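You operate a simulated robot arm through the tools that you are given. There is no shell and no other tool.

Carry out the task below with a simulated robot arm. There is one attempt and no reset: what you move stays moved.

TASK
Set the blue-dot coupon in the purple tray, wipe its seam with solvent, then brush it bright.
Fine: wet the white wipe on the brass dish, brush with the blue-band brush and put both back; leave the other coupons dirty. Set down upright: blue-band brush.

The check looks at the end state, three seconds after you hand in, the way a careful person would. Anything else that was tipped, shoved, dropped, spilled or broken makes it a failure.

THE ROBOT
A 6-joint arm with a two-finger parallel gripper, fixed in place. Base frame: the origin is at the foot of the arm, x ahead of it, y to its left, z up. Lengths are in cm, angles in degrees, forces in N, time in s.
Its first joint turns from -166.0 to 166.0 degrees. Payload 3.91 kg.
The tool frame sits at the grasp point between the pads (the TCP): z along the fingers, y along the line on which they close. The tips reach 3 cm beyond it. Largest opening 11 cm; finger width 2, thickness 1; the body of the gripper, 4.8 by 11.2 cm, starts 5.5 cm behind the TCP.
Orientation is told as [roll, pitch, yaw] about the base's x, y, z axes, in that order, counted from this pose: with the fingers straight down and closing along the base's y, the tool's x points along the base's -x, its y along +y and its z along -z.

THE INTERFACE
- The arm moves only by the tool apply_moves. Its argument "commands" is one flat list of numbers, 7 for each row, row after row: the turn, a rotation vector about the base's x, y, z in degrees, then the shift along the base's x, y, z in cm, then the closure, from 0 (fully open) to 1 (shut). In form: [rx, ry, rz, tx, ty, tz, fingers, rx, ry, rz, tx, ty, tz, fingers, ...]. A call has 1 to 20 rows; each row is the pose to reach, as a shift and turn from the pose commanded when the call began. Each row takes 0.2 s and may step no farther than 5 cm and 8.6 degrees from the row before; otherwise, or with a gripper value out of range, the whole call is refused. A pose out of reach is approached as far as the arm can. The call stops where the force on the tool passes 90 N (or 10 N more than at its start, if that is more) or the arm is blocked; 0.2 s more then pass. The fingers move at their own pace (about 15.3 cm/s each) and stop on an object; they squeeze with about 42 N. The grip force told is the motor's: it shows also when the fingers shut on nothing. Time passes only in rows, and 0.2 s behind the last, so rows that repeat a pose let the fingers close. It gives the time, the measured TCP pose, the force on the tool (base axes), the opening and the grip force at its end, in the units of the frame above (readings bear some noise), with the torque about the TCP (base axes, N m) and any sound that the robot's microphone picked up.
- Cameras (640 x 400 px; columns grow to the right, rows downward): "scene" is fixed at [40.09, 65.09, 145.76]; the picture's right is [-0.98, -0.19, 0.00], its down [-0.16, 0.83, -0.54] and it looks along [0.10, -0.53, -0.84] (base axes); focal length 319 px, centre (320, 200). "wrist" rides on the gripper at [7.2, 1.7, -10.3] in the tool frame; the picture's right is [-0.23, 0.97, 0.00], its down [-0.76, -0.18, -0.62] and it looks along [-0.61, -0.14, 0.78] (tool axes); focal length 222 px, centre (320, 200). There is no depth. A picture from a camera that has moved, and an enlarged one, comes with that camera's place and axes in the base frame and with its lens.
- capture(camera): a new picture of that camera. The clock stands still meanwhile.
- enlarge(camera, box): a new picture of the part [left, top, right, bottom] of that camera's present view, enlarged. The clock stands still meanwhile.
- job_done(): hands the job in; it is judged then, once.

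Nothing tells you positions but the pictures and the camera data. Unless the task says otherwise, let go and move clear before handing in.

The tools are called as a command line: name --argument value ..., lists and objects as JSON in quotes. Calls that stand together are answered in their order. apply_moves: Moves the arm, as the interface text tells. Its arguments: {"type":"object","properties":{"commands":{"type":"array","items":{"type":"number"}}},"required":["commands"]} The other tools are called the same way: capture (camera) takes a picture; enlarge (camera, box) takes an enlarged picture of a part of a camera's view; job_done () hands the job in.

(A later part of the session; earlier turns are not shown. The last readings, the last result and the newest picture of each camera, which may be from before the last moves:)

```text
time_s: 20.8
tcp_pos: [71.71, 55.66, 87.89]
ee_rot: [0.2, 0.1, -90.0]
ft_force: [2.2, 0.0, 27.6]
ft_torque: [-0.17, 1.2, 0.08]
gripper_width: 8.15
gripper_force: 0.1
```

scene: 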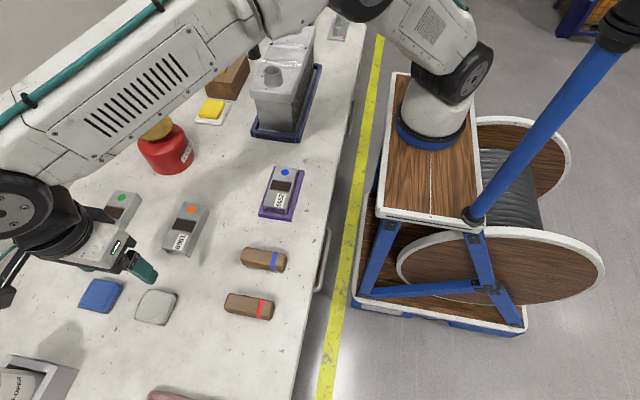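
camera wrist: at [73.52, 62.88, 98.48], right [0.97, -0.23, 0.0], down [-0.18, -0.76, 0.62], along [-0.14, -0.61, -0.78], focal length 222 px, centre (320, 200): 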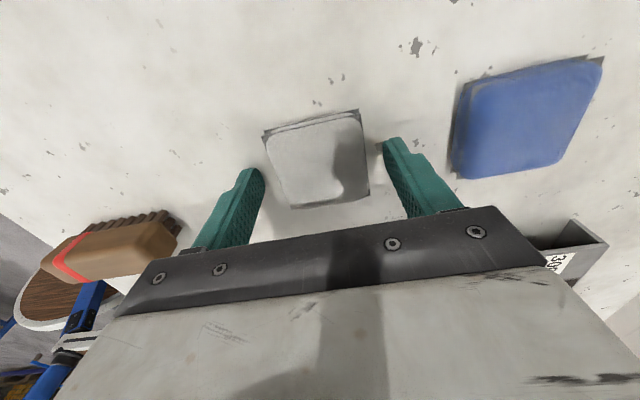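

The bench contact puts the surface at z≈84.93. I'll raise the tips 0.3 cm off the bench and pinch the wipe.

apply_moves --commands '[0, 0, 0, 0, 0, 0.45, 0.25, 0, 0, 0, 0, 0, 0.45, 0.35, 0, 0, 0, 0, 0, 0.45, 0.45, 0, 0, 0, 0, 0, 0.45, 0.55, 0, 0, 0, 0, 0, 0.45, 0.55]'

capture --camera "wrist"

```text
time_s: 22.0
tcp_pos: [71.57, 55.63, 88.17]
ee_rot: [0.0, -0.1, -90.0]
ft_force: [0.8, 0.2, -0.7]
ft_torque: [0.0, -0.02, 0.04]
gripper_width: 5.41
gripper_force: 41.9
```

```text
taken
camera wrist: at [73.37, 62.9, 98.37], right [0.97, -0.23, 0.0], down [-0.18, -0.76, 0.62], along [-0.14, -0.61, -0.78], focal length 222 px, centre (320, 200)
```

wrist: 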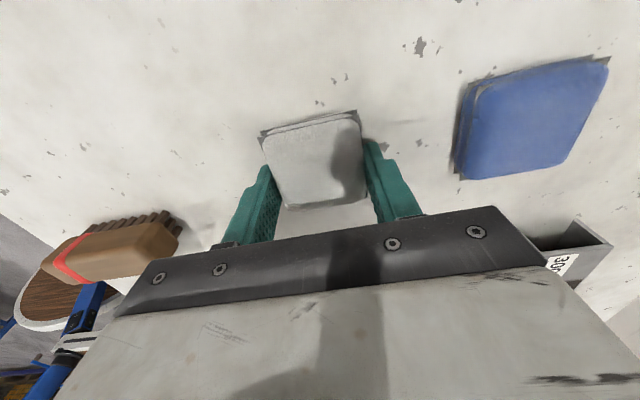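

The wipe is gripped at 5.41 cm. I'll lift a little and check that it comes along flat.

apply_moves --commands '[0, 0, 0, 0, 0, 0.5, 0.55, 0, 0, 0, 0, 0, 2, 0.55, 0, 0, 0, 0, 0, 5, 0.55, 0, 0, 0, 0, 0, 8, 0.55, 0, 0, 0, 0, 0, 8, 0.55]'

enlarge --camera "wrist" --box '[210, 80, 430, 230]'

enlarge --camera "scene" --box '[60, 230, 220, 340]'

```text
time_s: 23.2
tcp_pos: [71.92, 55.67, 96.21]
ee_rot: [0.0, -0.1, -90.0]
ft_force: [-0.1, 0.0, -0.5]
ft_torque: [-0.01, 0.02, 0.01]
gripper_width: 5.38
gripper_force: 42.1
```

```text
2.67 times, centred on (320, 155) of wrist
camera zoom: at [73.47, 62.98, 106.36], right [0.97, -0.23, 0.0], down [-0.18, -0.76, 0.62], along [-0.14, -0.61, -0.78], focal length 592 px, centre (320, 320)
```

zoom: 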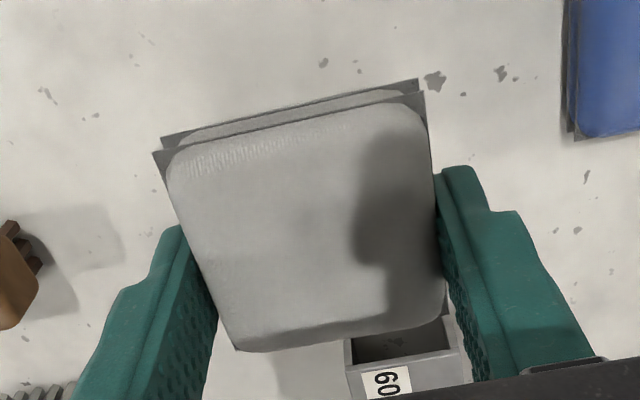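

```text
3.64 times, centred on (140, 285) of scene
camera zoom: at [40.09, 65.09, 145.76], right [-0.98, -0.19, 0.0], down [-0.16, 0.83, -0.54], along [0.1, -0.53, -0.84], focal length 1160 px, centre (974, -109)
```

zoom: 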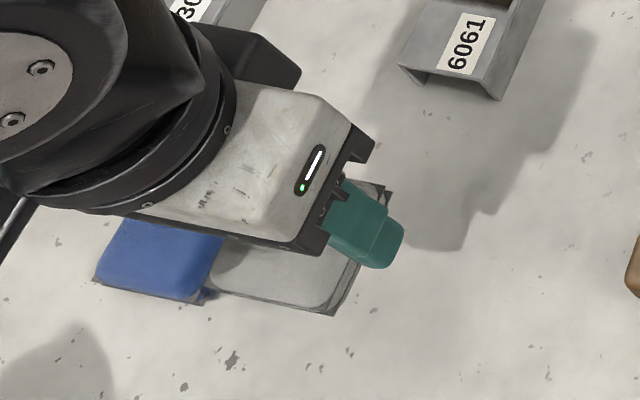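

The wipe is held flat. Now I'll zoom on the dish from the scene camera to locate it.

capture --camera "scene"

enlarge --camera "scene" --box '[120, 100, 210, 190]'

```text
taken
```

scene: 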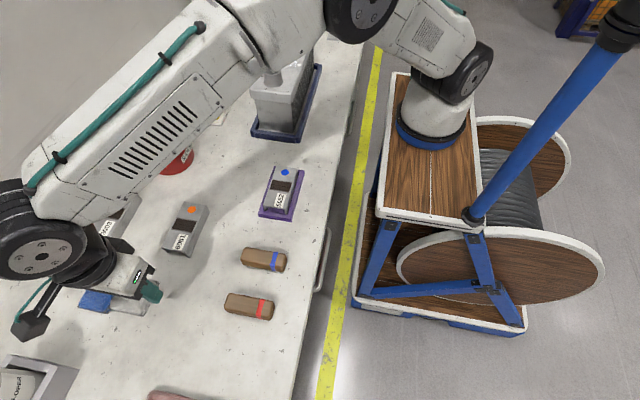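

```text
4.44 times, centred on (165, 145) of scene
camera zoom: at [40.09, 65.09, 145.76], right [-0.98, -0.19, 0.0], down [-0.16, 0.83, -0.54], along [0.1, -0.53, -0.84], focal length 1418 px, centre (1009, 444)
```

zoom: 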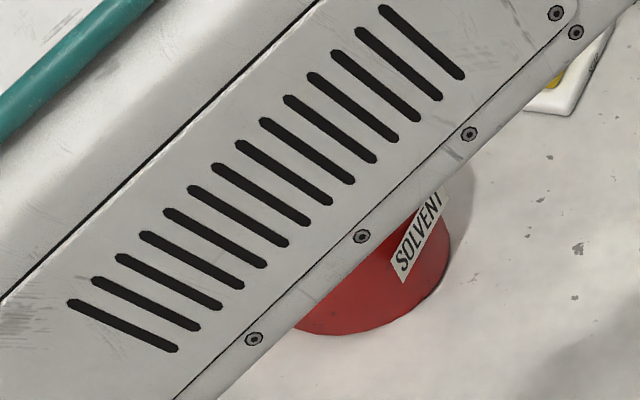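

The arm blocks the scene view of the can, so I'll lift and swing to a spot where the wrist camera can see the dish next to the held wipe.

apply_moves --commands '[0, 0, 0, 0, 0, 4, 0.55, 0, 0, 0, 0, 0, 8, 0.55, 0, 0, 0, 0, -2, 12, 0.55, 0, 0, 0, 0.3, -6.2, 12, 0.55, 0, 0, 0, 0.6, -10.4, 12, 0.55, 0, 0, 0, 0.9, -14.6, 12, 0.55, 0, 0, 0, 1.2, -18.8, 12, 0.55, 0, 0, 0, 1.5, -23, 12, 0.55, 0, 0, 0, 1.8, -27.2, 12, 0.55, 0, 0, 0, 2.1, -31.4, 12, 0.55, 0, 0, 0, 2.3, -35.67, 12, 0.55, 0, 0, 0, 2.3, -35.67, 12, 0.55]'

capture --camera "wrist"

capture --camera "scene"

```text
time_s: 25.8
tcp_pos: [74.09, 19.92, 108.18]
ee_rot: [0.1, -0.1, -89.9]
ft_force: [0.8, 0.4, -0.5]
ft_torque: [-0.02, 0.02, 0.01]
gripper_width: 5.38
gripper_force: 42.4
```

```text
taken
camera wrist: at [75.66, 27.22, 118.43], right [0.97, -0.23, 0.0], down [-0.18, -0.76, 0.62], along [-0.14, -0.61, -0.78], focal length 222 px, centre (320, 200)
```

wrist: 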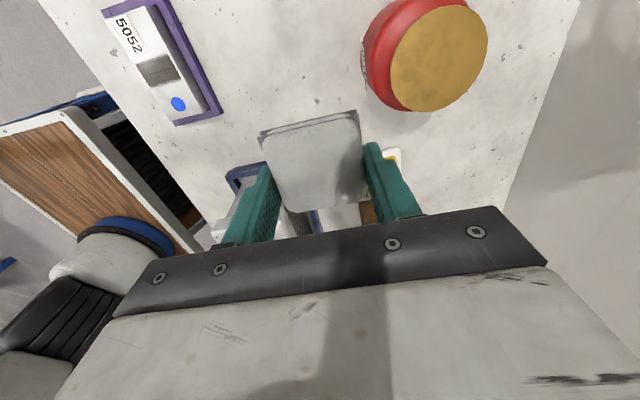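

```text
taken
```

scene: 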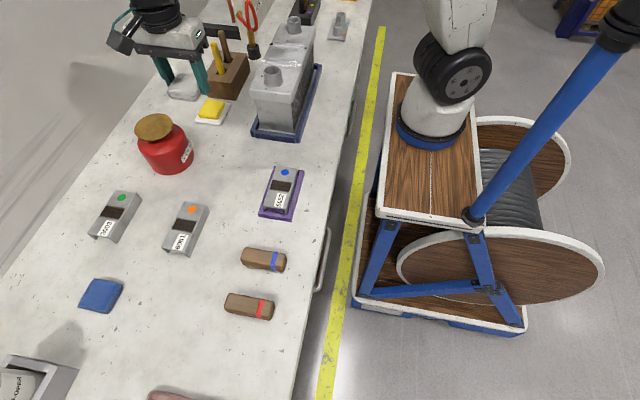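

enlarge --camera "wrist" --box '[340, 0, 520, 130]'

enlarge --camera "scene" --box '[120, 100, 210, 190]'

enlarge --camera "scene" --box '[100, 20, 280, 150]'

```text
3.08 times, centred on (430, 65) of wrist
camera zoom: at [75.66, 27.22, 118.43], right [0.97, -0.23, 0.0], down [-0.18, -0.76, 0.62], along [-0.14, -0.61, -0.78], focal length 684 px, centre (-18, 615)
```

zoom: 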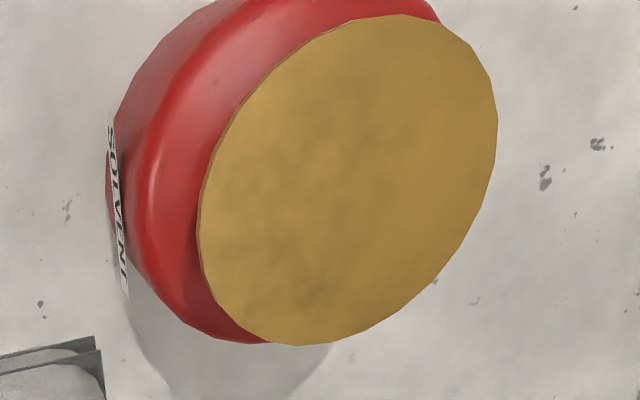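

```text
4.44 times, centred on (165, 145) of scene
camera zoom: at [40.09, 65.09, 145.76], right [-0.98, -0.19, 0.0], down [-0.16, 0.83, -0.54], along [0.1, -0.53, -0.84], focal length 1418 px, centre (1009, 444)
```

zoom: 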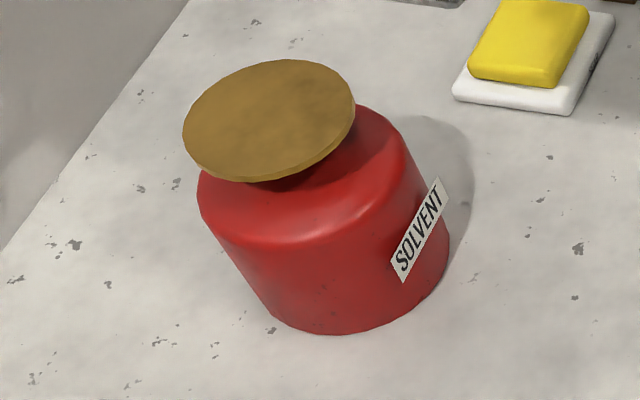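

```text
3.08 times, centred on (190, 85) of scene
camera zoom: at [40.09, 65.09, 145.76], right [-0.98, -0.19, 0.0], down [-0.16, 0.83, -0.54], along [0.1, -0.53, -0.84], focal length 982 px, centre (720, 554)
```

zoom: 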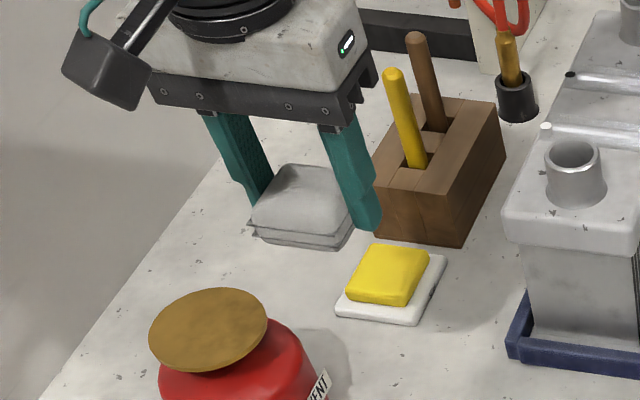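

The dish top seems to be near (85, 22.5) at z≈96. I'll take one more look from almost overhead to pin down its centre.

apply_moves --commands '[0, 0, 0, 3.7, -0.8, 0, 0.55, 0, 0, 0, 7.4, -1.6, 0, 0.55, 0, 0, 0, 11, -2.5, 0, 0.55, 0, 0, 0, 11, -2.5, 0, 0.55]'

capture --camera "wrist"

enlarge --camera "wrist" --box '[220, 0, 400, 130]'

```text
time_s: 26.8
tcp_pos: [84.92, 17.39, 108.51]
ee_rot: [0.2, -0.1, -90.1]
ft_force: [0.8, 0.7, 0.0]
ft_torque: [0.03, -0.01, 0.0]
gripper_width: 5.4
gripper_force: 41.8
```

```text
taken
camera wrist: at [86.68, 24.71, 118.74], right [0.97, -0.23, 0.0], down [-0.18, -0.76, 0.62], along [-0.14, -0.61, -0.78], focal length 222 px, centre (320, 200)
```

wrist: 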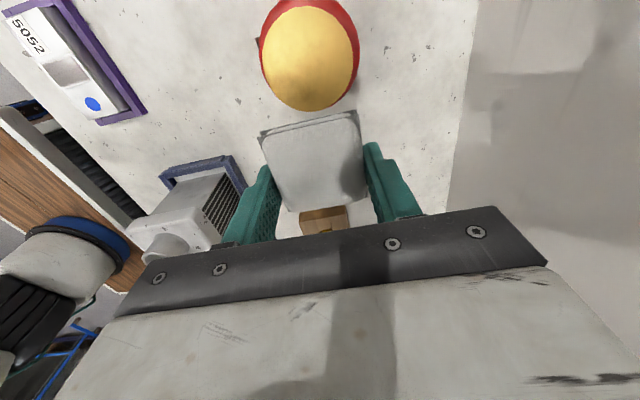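

```text
3.08 times, centred on (310, 65) of wrist
camera zoom: at [86.68, 24.71, 118.74], right [0.97, -0.23, 0.0], down [-0.18, -0.76, 0.62], along [-0.14, -0.61, -0.78], focal length 684 px, centre (351, 615)
```

zoom: 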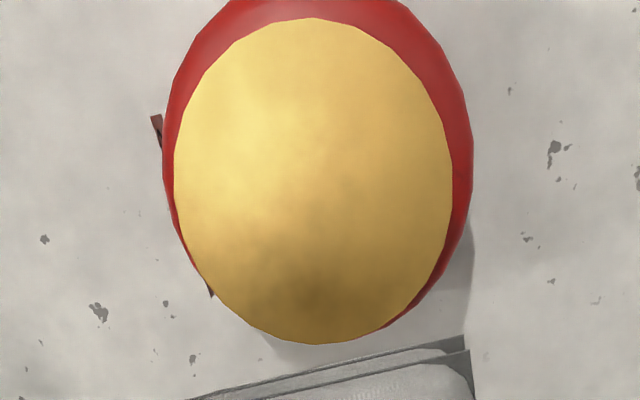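

The dish is about 8 cm across, centred near (85.0, 22.45) with its top at z≈96.3. I'll position the wipe over it and come down in small steps.

apply_moves --commands '[0, 0, 0, 0, 2.4, 0, 0.55, 0, 0, 0, 0, 4.84, 0, 0.55, 0, 0, 0, 0, 4.84, -4, 0.55, 0, 0, 0, 0, 4.84, -6.5, 0.55, 0, 0, 0, 0, 4.84, -7.5, 0.55, 0, 0, 0, 0, 4.84, -7.5, 0.55]'

capture --camera "wrist"

enlarge --camera "scene" --box '[110, 90, 220, 180]'

```text
time_s: 28.2
tcp_pos: [84.99, 22.42, 100.78]
ee_rot: [0.0, -0.1, -90.1]
ft_force: [0.2, -0.2, -0.4]
ft_torque: [0.01, 0.03, 0.01]
gripper_width: 5.38
gripper_force: 41.8
```

```text
taken
camera wrist: at [86.73, 29.72, 110.97], right [0.97, -0.23, 0.0], down [-0.18, -0.76, 0.62], along [-0.14, -0.61, -0.78], focal length 222 px, centre (320, 200)
```

wrist: 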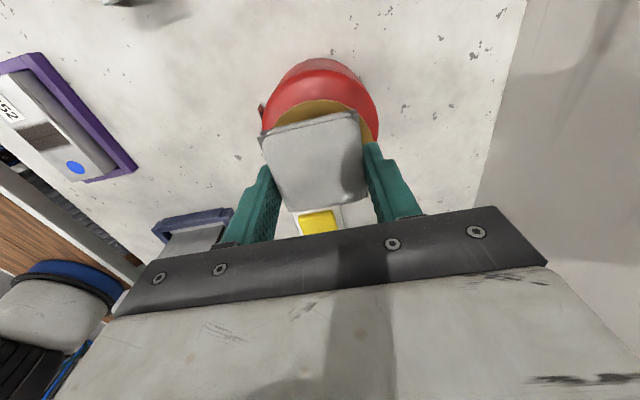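

```text
4.44 times, centred on (165, 135) of scene
camera zoom: at [40.09, 65.09, 145.76], right [-0.98, -0.19, 0.0], down [-0.16, 0.83, -0.54], along [0.1, -0.53, -0.84], focal length 1418 px, centre (1009, 489)
```

zoom: 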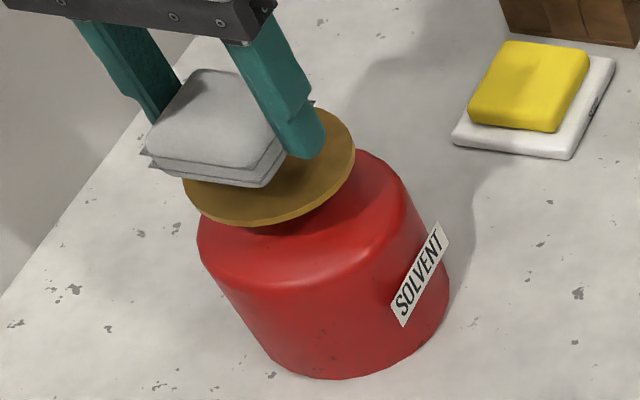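

The wipe hovers just above the dish and looks centred. Stepping down to make contact.

apply_moves --commands '[0, 0, 0, 0, 0, -0.4, 0.55, 0, 0, 0, 0, 0, -0.7, 0.55]'

apply_moves --commands '[0, 0, 0, 0, 0, -0.1, 0.55, 0, 0, 0, 0, 0, -0.2, 0.55]'

enlarge --camera "scene" --box '[110, 90, 220, 180]'

```text
time_s: 28.8
tcp_pos: [84.91, 22.44, 99.96]
ee_rot: [0.2, -0.1, -89.9]
ft_force: [0.3, 0.1, -0.4]
ft_torque: [0.0, 0.01, 0.01]
gripper_width: 5.39
gripper_force: 41.9
```

```text
time_s: 29.4
tcp_pos: [85.08, 22.31, 99.79]
ee_rot: [0.2, -0.1, -90.0]
ft_force: [0.5, -0.4, -0.4]
ft_torque: [0.0, -0.03, 0.02]
gripper_width: 5.38
gripper_force: 42.3
```

```text
4.44 times, centred on (165, 135) of scene
camera zoom: at [40.09, 65.09, 145.76], right [-0.98, -0.19, 0.0], down [-0.16, 0.83, -0.54], along [0.1, -0.53, -0.84], focal length 1418 px, centre (1009, 489)
```

zoom: 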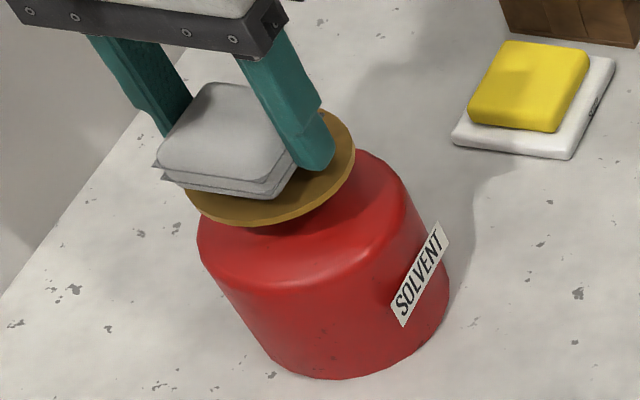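

apply_moves --commands '[0, 0, 0, 0, 0, -0.1, 0.55, 0, 0, 0, 0, 0, -0.2, 0.55]'

apply_moves --commands '[0, 0, 0, 0, 0, -0.1, 0.55, 0, 0, 0, 0, 0, -0.2, 0.55]'

enlarge --camera "scene" --box '[110, 90, 220, 180]'

```text
time_s: 30.0
tcp_pos: [85.07, 22.32, 99.57]
ee_rot: [0.1, -0.1, -89.9]
ft_force: [-0.4, -0.1, -0.3]
ft_torque: [0.0, 0.01, -0.01]
gripper_width: 5.38
gripper_force: 42.2
```

```text
time_s: 30.6
tcp_pos: [85.07, 22.29, 99.4]
ee_rot: [0.2, 0.0, -90.0]
ft_force: [-0.5, 0.1, -0.5]
ft_torque: [0.01, -0.02, -0.02]
gripper_width: 5.39
gripper_force: 42.0
```

```text
4.44 times, centred on (165, 135) of scene
camera zoom: at [40.09, 65.09, 145.76], right [-0.98, -0.19, 0.0], down [-0.16, 0.83, -0.54], along [0.1, -0.53, -0.84], focal length 1418 px, centre (1009, 489)
```

zoom: 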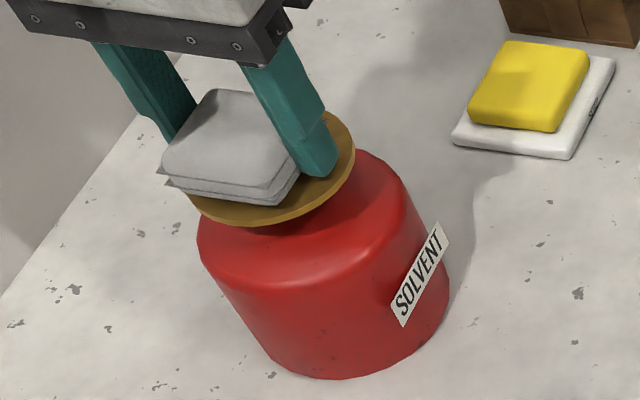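

apply_moves --commands '[0, 0, 0, 0, 0, -0.1, 0.55, 0, 0, 0, 0, 0, -0.2, 0.55]'

apply_moves --commands '[0, 0, 0, 0, 0, -0.1, 0.55, 0, 0, 0, 0, 0, -0.2, 0.55]'

apply_moves --commands '[0, 0, 0, 0, 0, -0.1, 0.55, 0, 0, 0, 0, 0, -0.2, 0.55]'

enlarge --camera "scene" --box '[110, 90, 220, 180]'

```text
time_s: 31.2
tcp_pos: [85.02, 22.24, 99.27]
ee_rot: [0.2, 0.0, -90.1]
ft_force: [0.6, 0.1, -0.1]
ft_torque: [0.04, -0.01, -0.03]
gripper_width: 5.37
gripper_force: 41.6
```

```text
time_s: 31.8
tcp_pos: [85.01, 22.34, 99.06]
ee_rot: [0.0, -0.1, -90.0]
ft_force: [0.1, -0.2, -0.2]
ft_torque: [-0.03, 0.0, 0.02]
gripper_width: 5.4
gripper_force: 42.0
```

```text
time_s: 32.4
tcp_pos: [85.01, 22.37, 98.91]
ee_rot: [0.1, -0.1, -90.0]
ft_force: [0.4, 1.3, 0.3]
ft_torque: [-0.01, -0.03, 0.0]
gripper_width: 5.4
gripper_force: 41.7
```

```text
4.44 times, centred on (165, 135) of scene
camera zoom: at [40.09, 65.09, 145.76], right [-0.98, -0.19, 0.0], down [-0.16, 0.83, -0.54], along [0.1, -0.53, -0.84], focal length 1418 px, centre (1009, 489)
```

zoom: 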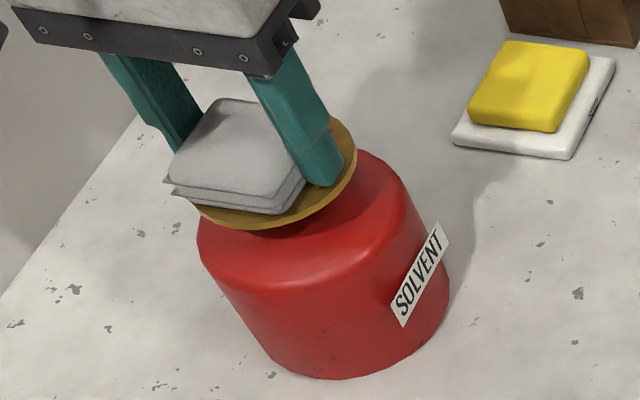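

enlarge --camera "scene" --box '[140, 105, 195, 150]'

enlarge --camera "wrist" --box '[220, 50, 420, 220]'

```text
8.89 times, centred on (168, 128) of scene
camera zoom: at [40.09, 65.09, 145.76], right [-0.98, -0.19, 0.0], down [-0.16, 0.83, -0.54], along [0.1, -0.53, -0.84], focal length 2837 px, centre (1676, 844)
```

zoom: 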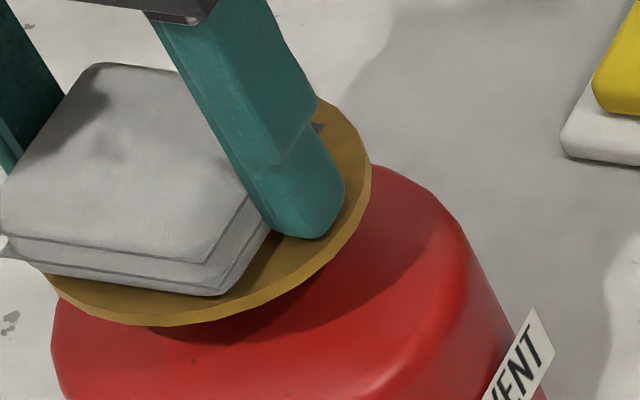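

```text
2.35 times, centred on (320, 135) of wrist
camera zoom: at [86.67, 29.62, 109.11], right [0.97, -0.23, 0.0], down [-0.18, -0.76, 0.62], along [-0.14, -0.61, -0.78], focal length 523 px, centre (320, 353)
```

zoom: 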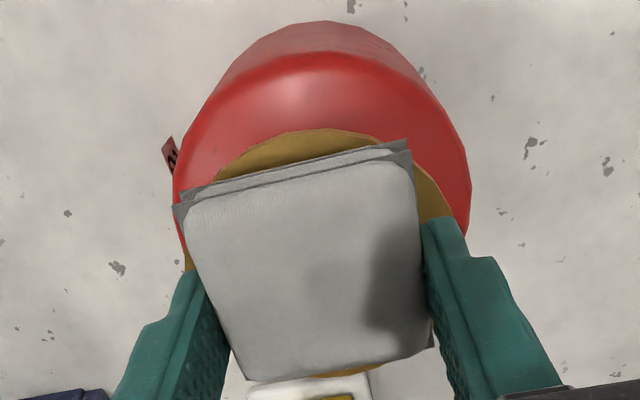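

The wipe is just touching the dish. I'll keep pressing in small steps and watch the force.

apply_moves --commands '[0, 0, 0, 0, 0, -0.1, 0.55, 0, 0, 0, 0, 0, -0.2, 0.55]'

apply_moves --commands '[0, 0, 0, 0, 0, -0.1, 0.55, 0, 0, 0, 0, 0, -0.2, 0.55]'

enlarge --camera "scene" --box '[140, 105, 195, 150]'

```text
time_s: 33.0
tcp_pos: [85.04, 22.32, 98.69]
ee_rot: [0.2, -0.1, -90.0]
ft_force: [-0.1, 1.4, 0.9]
ft_torque: [0.02, 0.01, -0.02]
gripper_width: 5.39
gripper_force: 42.1
```

```text
time_s: 33.6
tcp_pos: [85.08, 22.35, 98.49]
ee_rot: [0.1, -0.1, -90.0]
ft_force: [-0.8, 0.2, 1.3]
ft_torque: [-0.04, 0.07, -0.03]
gripper_width: 5.39
gripper_force: 41.6
```

```text
8.89 times, centred on (168, 128) of scene
camera zoom: at [40.09, 65.09, 145.76], right [-0.98, -0.19, 0.0], down [-0.16, 0.83, -0.54], along [0.1, -0.53, -0.84], focal length 2837 px, centre (1676, 844)
```

zoom: 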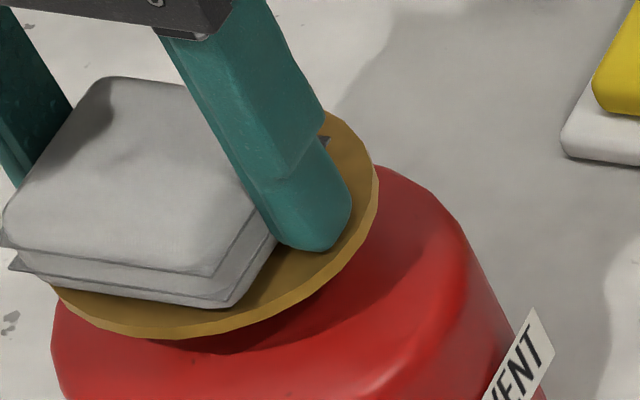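

The dish gives like a spring plunger. Continuing the press.

apply_moves --commands '[0, 0, 0, 0, 0, -0.1, 0.55, 0, 0, 0, 0, 0, -0.2, 0.55, 0, 0, 0, 0, 0, -0.3, 0.55]'

apply_moves --commands '[0, 0, 0, 0, 0, -0.1, 0.55, 0, 0, 0, 0, 0, -0.2, 0.55, 0, 0, 0, 0, 0, -0.3, 0.55]'

enlarge --camera "scene" --box '[140, 105, 195, 150]'

enlarge --camera "wrist" --box '[220, 50, 420, 220]'

```text
time_s: 34.4
tcp_pos: [84.92, 22.26, 98.16]
ee_rot: [0.1, 0.0, -89.9]
ft_force: [1.0, 1.0, 1.9]
ft_torque: [0.03, 0.05, -0.02]
gripper_width: 5.36
gripper_force: 41.7
```

```text
time_s: 35.2
tcp_pos: [84.99, 22.33, 97.84]
ee_rot: [0.1, -0.1, -90.0]
ft_force: [-1.1, -1.4, 3.2]
ft_torque: [-0.05, 0.11, 0.03]
gripper_width: 5.37
gripper_force: 42.0
```

```text
8.89 times, centred on (168, 128) of scene
camera zoom: at [40.09, 65.09, 145.76], right [-0.98, -0.19, 0.0], down [-0.16, 0.83, -0.54], along [0.1, -0.53, -0.84], focal length 2837 px, centre (1676, 844)
```

zoom: 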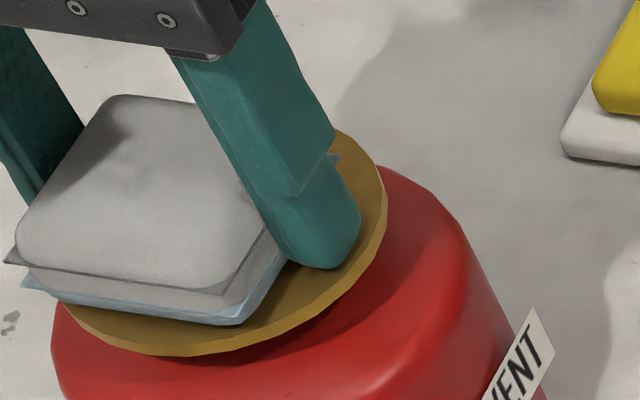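

```text
2.35 times, centred on (320, 135) of wrist
camera zoom: at [86.71, 29.59, 108.06], right [0.97, -0.23, 0.0], down [-0.18, -0.76, 0.62], along [-0.14, -0.61, -0.78], focal length 523 px, centre (320, 353)
```

zoom: 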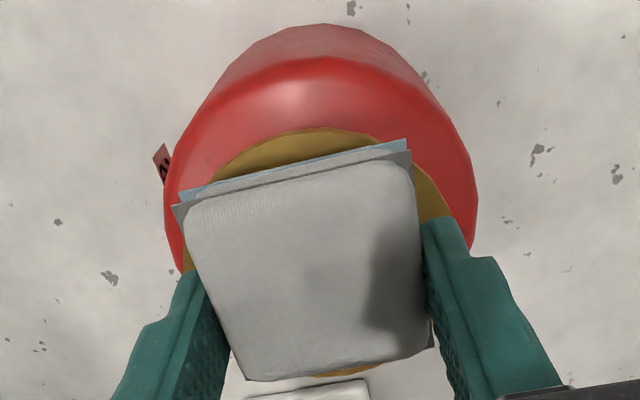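

The wipe's lower layer has turned blue, so it is wet. I'll lift straight up and check it.

apply_moves --commands '[0, 0, 0, 0, 0, 0, 0.55, 0, 0, 0, 0, 0, 0.5, 0.55, 0, 0, 0, 0, 0, 1.2, 0.55, 0, 0, 0, 0, 0, 3, 0.55, 0, 0, 0, 0, 0, 6, 0.55, 0, 0, 0, 0, 0, 9, 0.55, 0, 0, 0, 0, 0, 9, 0.55]'

capture --camera "wrist"

enlarge --camera "scene" --box '[100, 60, 220, 190]'

```text
time_s: 36.8
tcp_pos: [84.98, 22.44, 107.02]
ee_rot: [0.1, -0.1, -90.0]
ft_force: [0.0, 0.0, -0.3]
ft_torque: [0.01, -0.01, 0.0]
gripper_width: 5.39
gripper_force: 42.0
```

```text
taken
camera wrist: at [86.72, 29.72, 117.16], right [0.97, -0.23, 0.0], down [-0.18, -0.76, 0.62], along [-0.14, -0.61, -0.78], focal length 222 px, centre (320, 200)
```

wrist: 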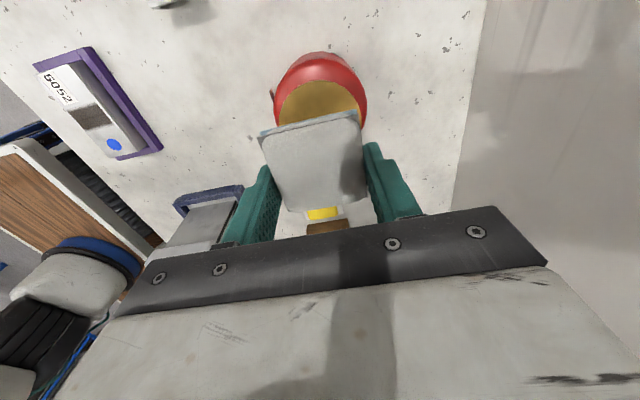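

```text
3.08 times, centred on (160, 125) of scene
camera zoom: at [40.09, 65.09, 145.76], right [-0.98, -0.19, 0.0], down [-0.16, 0.83, -0.54], along [0.1, -0.53, -0.84], focal length 982 px, centre (812, 431)
```

zoom: 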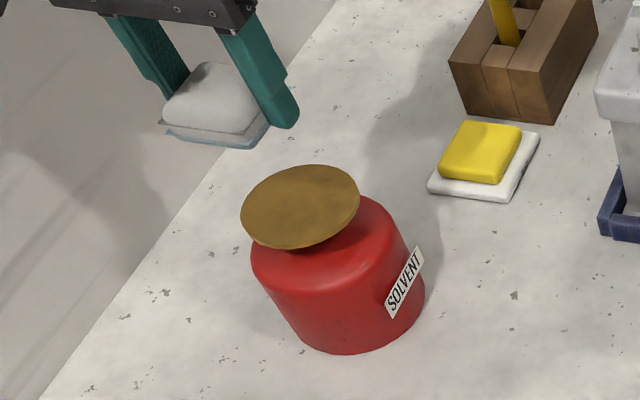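

The wipe is visibly wet and the dish has sprung back undisturbed. Now I'll carry the wipe over to the seam of the blue-dot coupon.

apply_moves --commands '[0, 0, 0, -4.2, 0.7, 0, 0.55, 0, 0, 0, -8.4, 1.4, 0, 0.55, 0, 0, 0, -12.6, 2.0, 0, 0.55, 0, 0, 0, -16.8, 2.7, 0, 0.55, 0, 0, 0, -21, 3.4, 0, 0.55, 0, 0, 0, -25, 4.0, -1, 0.55, 0, 0, 0, -28.97, 4.66, -3, 0.55, 0, 0, 0, -28.97, 4.66, -7, 0.55, 0, 0, 0, -28.97, 4.66, -11, 0.55, 0, 0, 0, -28.97, 4.66, -12.8, 0.55, 0, 0, 0, -28.97, 4.66, -12.8, 0.55]'

capture --camera "wrist"

enlarge --camera "scene" --box '[240, 130, 330, 230]'

```text
time_s: 39.2
tcp_pos: [56.11, 27.21, 93.97]
ee_rot: [0.0, -0.1, -89.9]
ft_force: [-0.1, -0.5, 0.0]
ft_torque: [-0.01, 0.01, 0.0]
gripper_width: 5.39
gripper_force: 41.4
```

```text
taken
camera wrist: at [57.7, 34.45, 104.25], right [0.97, -0.23, 0.0], down [-0.18, -0.76, 0.62], along [-0.14, -0.61, -0.78], focal length 222 px, centre (320, 200)
```

wrist: 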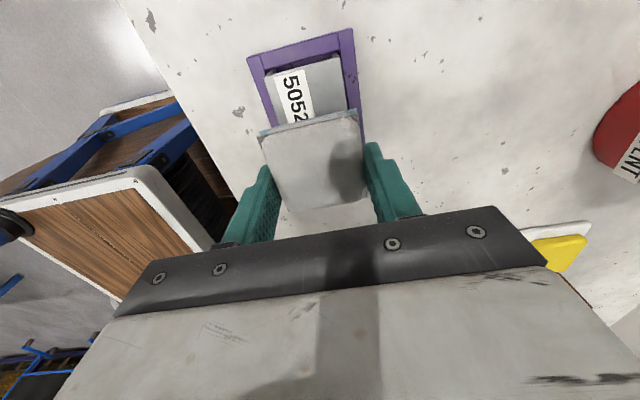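

```text
4.00 times, centred on (285, 180) of scene
camera zoom: at [40.09, 65.09, 145.76], right [-0.98, -0.19, 0.0], down [-0.16, 0.83, -0.54], along [0.1, -0.53, -0.84], focal length 1277 px, centre (460, 280)
```

zoom: 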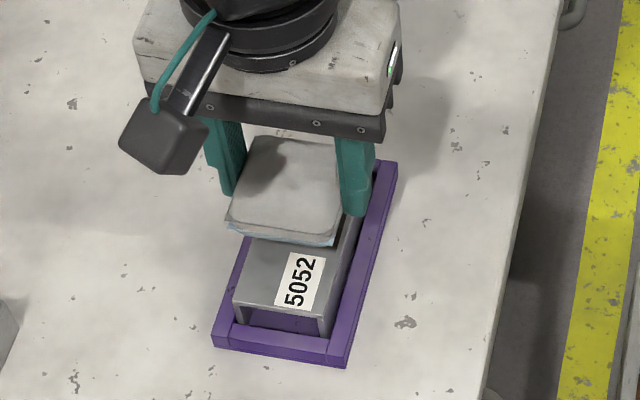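

The wet wipe is right above the seam. Lowering to contact in small steps.

apply_moves --commands '[0, 0, 0, 0, 0, -1, 0.55, 0, 0, 0, 0, 0, -1.8, 0.55, 0, 0, 0, 0, 0, -2.2, 0.55]'

apply_moves --commands '[0, 0, 0, 0, 0, -0.1, 0.55, 0, 0, 0, 0, 0, -0.2, 0.55]'

apply_moves --commands '[0, 0, 0, 0, 0, -0.1, 0.55, 0, 0, 0, 0, 0, -0.2, 0.55]'

```text
time_s: 40.0
tcp_pos: [55.99, 27.03, 91.8]
ee_rot: [0.1, -0.1, -90.0]
ft_force: [0.1, 0.0, 0.1]
ft_torque: [0.02, -0.01, -0.02]
gripper_width: 5.4
gripper_force: 42.3
```

```text
time_s: 40.6
tcp_pos: [56.06, 26.99, 91.63]
ee_rot: [0.1, -0.1, -90.1]
ft_force: [-0.7, 0.3, -0.5]
ft_torque: [-0.02, -0.02, 0.0]
gripper_width: 5.4
gripper_force: 42.1
```

```text
time_s: 41.2
tcp_pos: [56.17, 26.94, 91.49]
ee_rot: [0.1, -0.1, -90.1]
ft_force: [0.6, 0.6, 0.3]
ft_torque: [-0.02, -0.06, -0.01]
gripper_width: 5.4
gripper_force: 41.9
```

apply_moves --commands '[0, 0, 0, 0, 0, -0.08, 0.55, 0, 0, 0, 0, 0, -0.15, 0.55]'

enlarge --camera "scene" --box '[255, 150, 315, 225]'

```text
time_s: 41.8
tcp_pos: [56.21, 26.94, 91.41]
ee_rot: [0.1, -0.2, -89.9]
ft_force: [-1.3, -0.8, 4.1]
ft_torque: [-0.13, 0.01, -0.03]
gripper_width: 5.39
gripper_force: 41.7
```

```text
5.33 times, centred on (285, 188) of scene
camera zoom: at [40.09, 65.09, 145.76], right [-0.98, -0.19, 0.0], down [-0.16, 0.83, -0.54], along [0.1, -0.53, -0.84], focal length 1702 px, centre (507, 267)
```

zoom: 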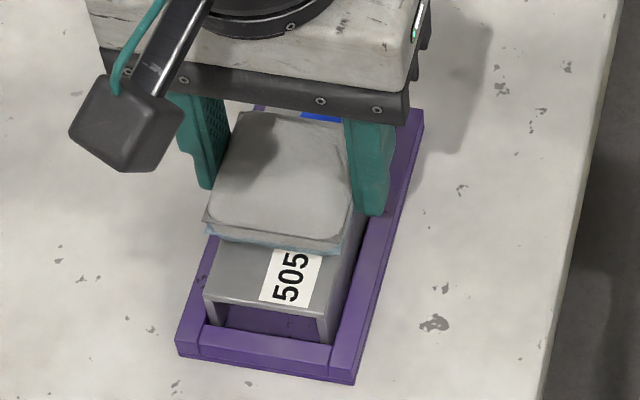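

Light contact on the seam at about 4 N. I'll make wiping strokes along the seam with slight pressure.

apply_moves --commands '[0, 0, 0, 0, 0, -0.04, 0.55, 0, 0, 0, 0.6, 0, -0.04, 0.55, 0, 0, 0, 1.2, 0, -0.04, 0.55, 0, 0, 0, 0.6, 0, -0.04, 0.55, 0, 0, 0, 0, 0, -0.04, 0.55, 0, 0, 0, -0.6, 0, -0.04, 0.55, 0, 0, 0, -1.2, 0, -0.04, 0.55, 0, 0, 0, -0.6, 0, -0.04, 0.55, 0, 0, 0, 0, 0, -0.04, 0.55]'

enlarge --camera "scene" --box '[255, 150, 315, 225]'

```text
time_s: 43.8
tcp_pos: [55.82, 26.95, 91.22]
ee_rot: [0.0, -0.1, -89.8]
ft_force: [-4.1, -0.5, 8.2]
ft_torque: [-0.16, -0.03, -0.07]
gripper_width: 5.38
gripper_force: 41.9
```

```text
5.33 times, centred on (285, 188) of scene
camera zoom: at [40.09, 65.09, 145.76], right [-0.98, -0.19, 0.0], down [-0.16, 0.83, -0.54], along [0.1, -0.53, -0.84], focal length 1702 px, centre (507, 267)
```

zoom: 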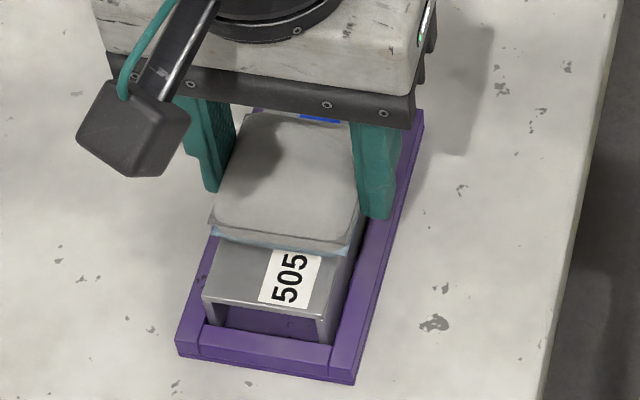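

The tray stayed put and the pressure is about 8 N. A few more strokes with small y offsets will cover the whole band.

apply_moves --commands '[0, 0, 0, 0.6, 0.3, 0, 0.55, 0, 0, 0, 1.2, 0.6, 0, 0.55, 0, 0, 0, 0.6, 0.6, 0, 0.55, 0, 0, 0, 0, 0.6, 0, 0.55, 0, 0, 0, -0.6, 0.6, 0, 0.55, 0, 0, 0, -1.2, 0.6, 0, 0.55, 0, 0, 0, -0.6, 0, 0, 0.55, 0, 0, 0, 0, -0.6, 0, 0.55, 0, 0, 0, 0.6, -0.6, 0, 0.55, 0, 0, 0, 1.2, -0.6, 0, 0.55, 0, 0, 0, 0.6, -0.6, 0, 0.55, 0, 0, 0, 0, -0.6, 0, 0.55, 0, 0, 0, -0.6, -0.6, 0, 0.55, 0, 0, 0, -1.2, -0.6, 0, 0.55, 0, 0, 0, -0.6, 0, 0, 0.55, 0, 0, 0, 0, 0, 0, 0.55]'

apply_moves --commands '[0, 0, 0, 0, 0, 0.5, 0.55, 0, 0, 0, 0, 0, 3, 0.55, 0, 0, 0, 0, 0, 7, 0.55, 0, 0, 0, 0, 4, 10, 0.55, 0, 0, 0, 0, 8, 10, 0.55, 0, 0, 0, 0, 8, 10, 0.55]'

enlarge --camera "scene" --box '[245, 140, 325, 230]'

capture --camera "wrist"

```text
time_s: 47.2
tcp_pos: [55.87, 27.03, 91.26]
ee_rot: [-0.1, -0.2, -89.9]
ft_force: [0.4, 1.3, -0.2]
ft_torque: [-0.02, -0.05, 0.01]
gripper_width: 5.42
gripper_force: 42.4
```

```text
time_s: 48.6
tcp_pos: [56.04, 35.06, 101.24]
ee_rot: [0.1, -0.2, -90.0]
ft_force: [-0.6, -0.3, -0.5]
ft_torque: [-0.03, -0.01, 0.0]
gripper_width: 5.41
gripper_force: 42.0
```

```text
4.44 times, centred on (285, 185) of scene
camera zoom: at [40.09, 65.09, 145.76], right [-0.98, -0.19, 0.0], down [-0.16, 0.83, -0.54], along [0.1, -0.53, -0.84], focal length 1418 px, centre (476, 267)
```

zoom: 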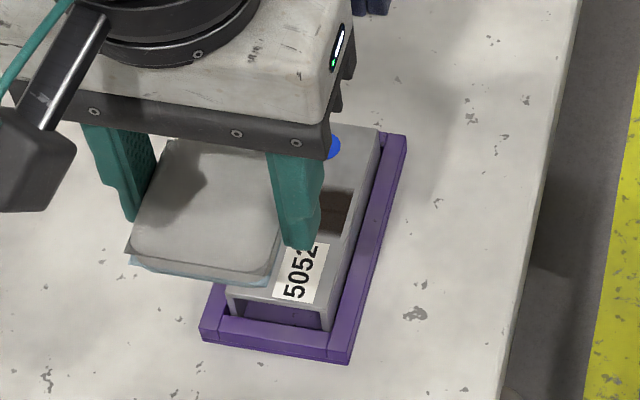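

```text
taken
camera wrist: at [57.72, 42.39, 111.48], right [0.97, -0.23, 0.0], down [-0.18, -0.76, 0.62], along [-0.14, -0.61, -0.78], focal length 222 px, centre (320, 200)
```

wrist: 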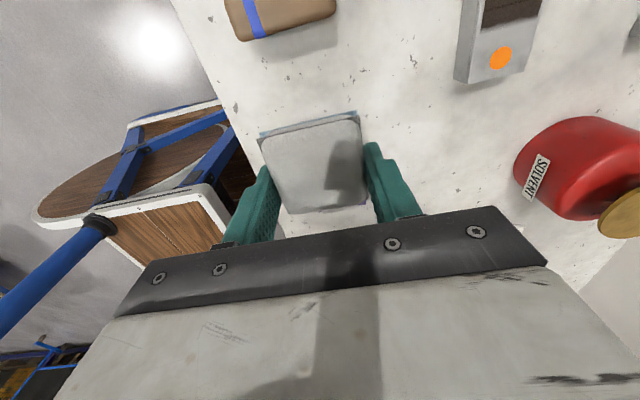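

I'll step aside so the scene camera can see the seam.

apply_moves --commands '[0, 0, 0, 3.5, 3, 0, 0.55, 0, 0, 0, 7, 6, 0, 0.55, 0, 0, 0, 10.5, 9, 0, 0.55, 0, 0, 0, 14, 12, 0, 0.55, 0, 0, 0, 14, 12, 0, 0.55]'

enlarge --camera "scene" --box '[255, 155, 315, 225]'

enlarge --camera "wrist" --box '[220, 80, 420, 230]'

capture --camera "scene"

```text
time_s: 49.8
tcp_pos: [70.16, 46.87, 101.35]
ee_rot: [0.0, -0.1, -90.0]
ft_force: [-0.3, -0.1, 0.5]
ft_torque: [0.04, 0.01, 0.02]
gripper_width: 5.41
gripper_force: 41.8
```

```text
5.71 times, centred on (285, 190) of scene
camera zoom: at [40.09, 65.09, 145.76], right [-0.98, -0.19, 0.0], down [-0.16, 0.83, -0.54], along [0.1, -0.53, -0.84], focal length 1824 px, centre (520, 257)
```

zoom: 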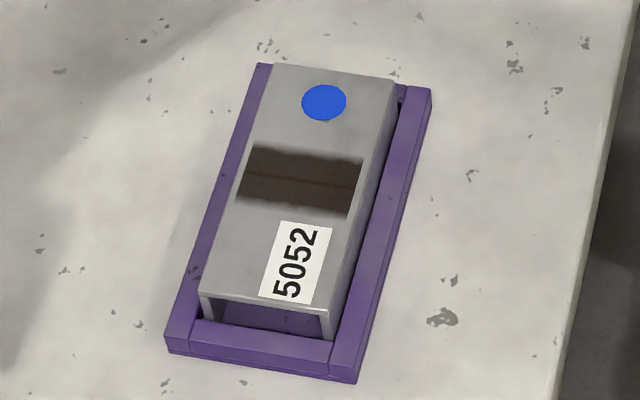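

```text
2.67 times, centred on (320, 155) of wrist
camera zoom: at [71.92, 54.2, 111.55], right [0.97, -0.23, 0.0], down [-0.18, -0.76, 0.62], along [-0.14, -0.61, -0.78], focal length 592 px, centre (320, 320)
```

zoom: 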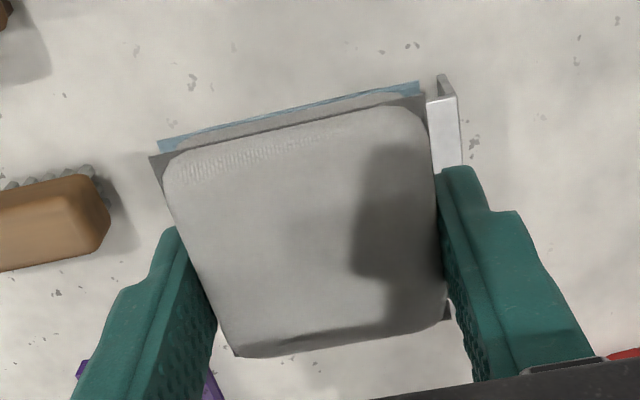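

```text
taken
```

scene: 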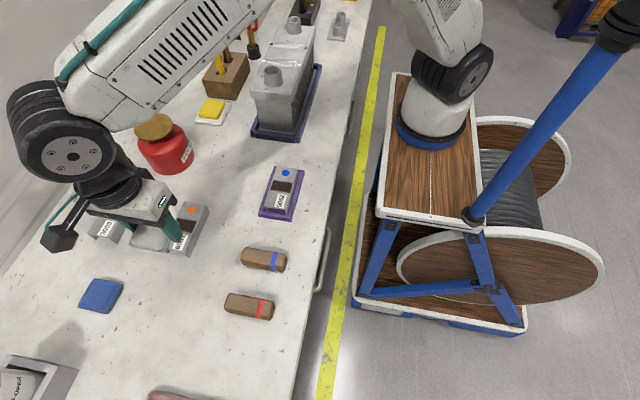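

enlarge --camera "scene" --box '[272, 176, 300, 198]'

enlarge --camera "scene" --box '[165, 200, 215, 260]'

```text
16.00 times, centred on (286, 187) of scene
camera zoom: at [40.09, 65.09, 145.76], right [-0.98, -0.19, 0.0], down [-0.16, 0.83, -0.54], along [0.1, -0.53, -0.84], focal length 5106 px, centre (864, 408)
```

zoom: 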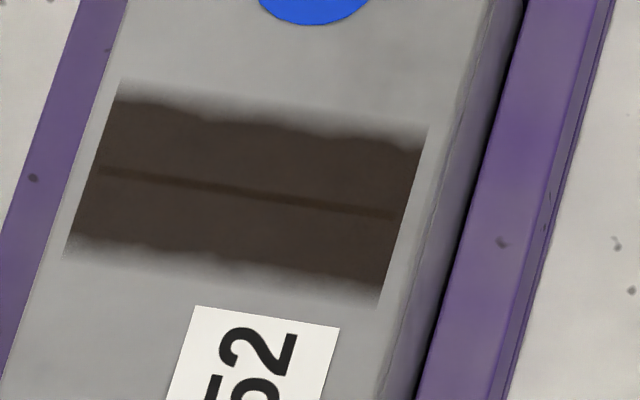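

```text
6.67 times, centred on (190, 230) of scene
camera zoom: at [40.09, 65.09, 145.76], right [-0.98, -0.19, 0.0], down [-0.16, 0.83, -0.54], along [0.1, -0.53, -0.84], focal length 2128 px, centre (1187, 0)
```

zoom: 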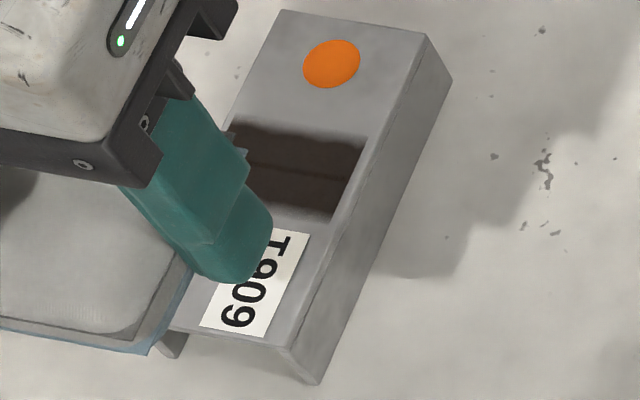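

The seam line now looks lighter than on the untouched 6061 coupon. I'll inspect it closely with the wrist camera before putting the wipe back.

apply_moves --commands '[0, 0, 0, -1.2, -4, 0, 0.55, 0, 0, 0, -2.4, -8, 0, 0.55, 0, 0, 0, -3.6, -12, 0, 0.55, 0, 0, 0, -4.8, -16, -2, 0.55, 0, 0, 0, -6, -20, -3, 0.55, 0, 0, 0, -7, -24, -4, 0.55, 0, 0, 0, -7, -24, -4, 0.55]'

capture --camera "wrist"

enlarge --camera "wrist" --box '[190, 40, 270, 120]'

```text
time_s: 51.4
tcp_pos: [62.92, 22.99, 97.24]
ee_rot: [0.1, 0.0, -90.0]
ft_force: [-0.4, 0.0, -0.5]
ft_torque: [0.06, -0.02, -0.02]
gripper_width: 5.41
gripper_force: 42.0
```

```text
taken
camera wrist: at [64.47, 30.27, 107.45], right [0.97, -0.23, 0.0], down [-0.18, -0.76, 0.62], along [-0.14, -0.61, -0.78], focal length 222 px, centre (320, 200)
```

wrist: 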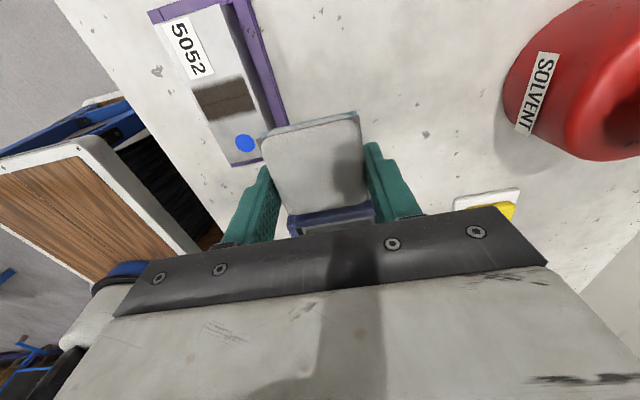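

```text
5.00 times, centred on (230, 80) of wrist
camera zoom: at [64.47, 30.27, 107.45], right [0.97, -0.23, 0.0], down [-0.18, -0.76, 0.62], along [-0.14, -0.61, -0.78], focal length 1111 px, centre (770, 800)
```

zoom: 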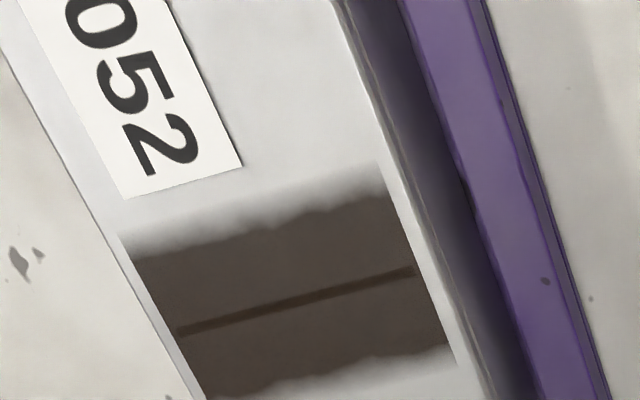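

I'll compare with the untouched 6061 seam from the same viewing angle.

apply_moves --commands '[0, 0, 0, 0, 3, 3, 0.55, 0, 0, 0, 3, 6, 4, 0.55, 0, 0, 0, 6.5, 9, 4, 0.55, 0, 0, 0, 10, 11, 4, 0.55, 0, 0, 0, 13.5, 13, 4, 0.55, 0, 0, 0, 17, 13, 2, 0.55, 0, 0, 0, 17, 13, 0, 0.55, 0, 0, 0, 17, 13, 0, 0.55]'

capture --camera "wrist"

enlarge --camera "wrist" --box '[190, 40, 270, 120]'

```text
time_s: 53.2
tcp_pos: [79.87, 35.93, 97.2]
ee_rot: [0.1, -0.1, -90.0]
ft_force: [0.1, 0.4, -0.4]
ft_torque: [0.02, -0.02, 0.01]
gripper_width: 5.37
gripper_force: 41.1
```

```text
taken
camera wrist: at [81.59, 43.23, 107.48], right [0.97, -0.23, 0.0], down [-0.18, -0.76, 0.62], along [-0.14, -0.61, -0.78], focal length 222 px, centre (320, 200)
```

wrist: 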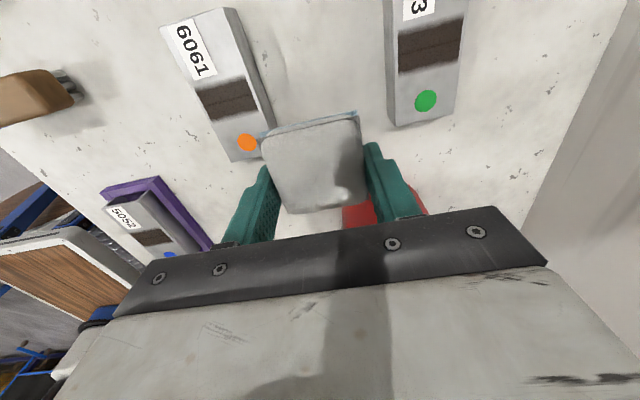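

```text
5.00 times, centred on (230, 80) of wrist
camera zoom: at [81.59, 43.23, 107.48], right [0.97, -0.23, 0.0], down [-0.18, -0.76, 0.62], along [-0.14, -0.61, -0.78], focal length 1111 px, centre (770, 800)
```

zoom: 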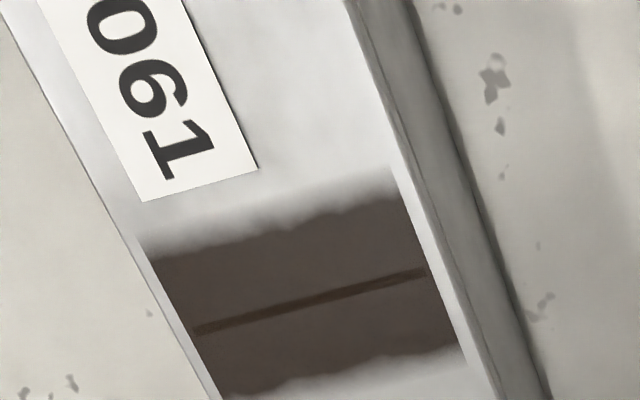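

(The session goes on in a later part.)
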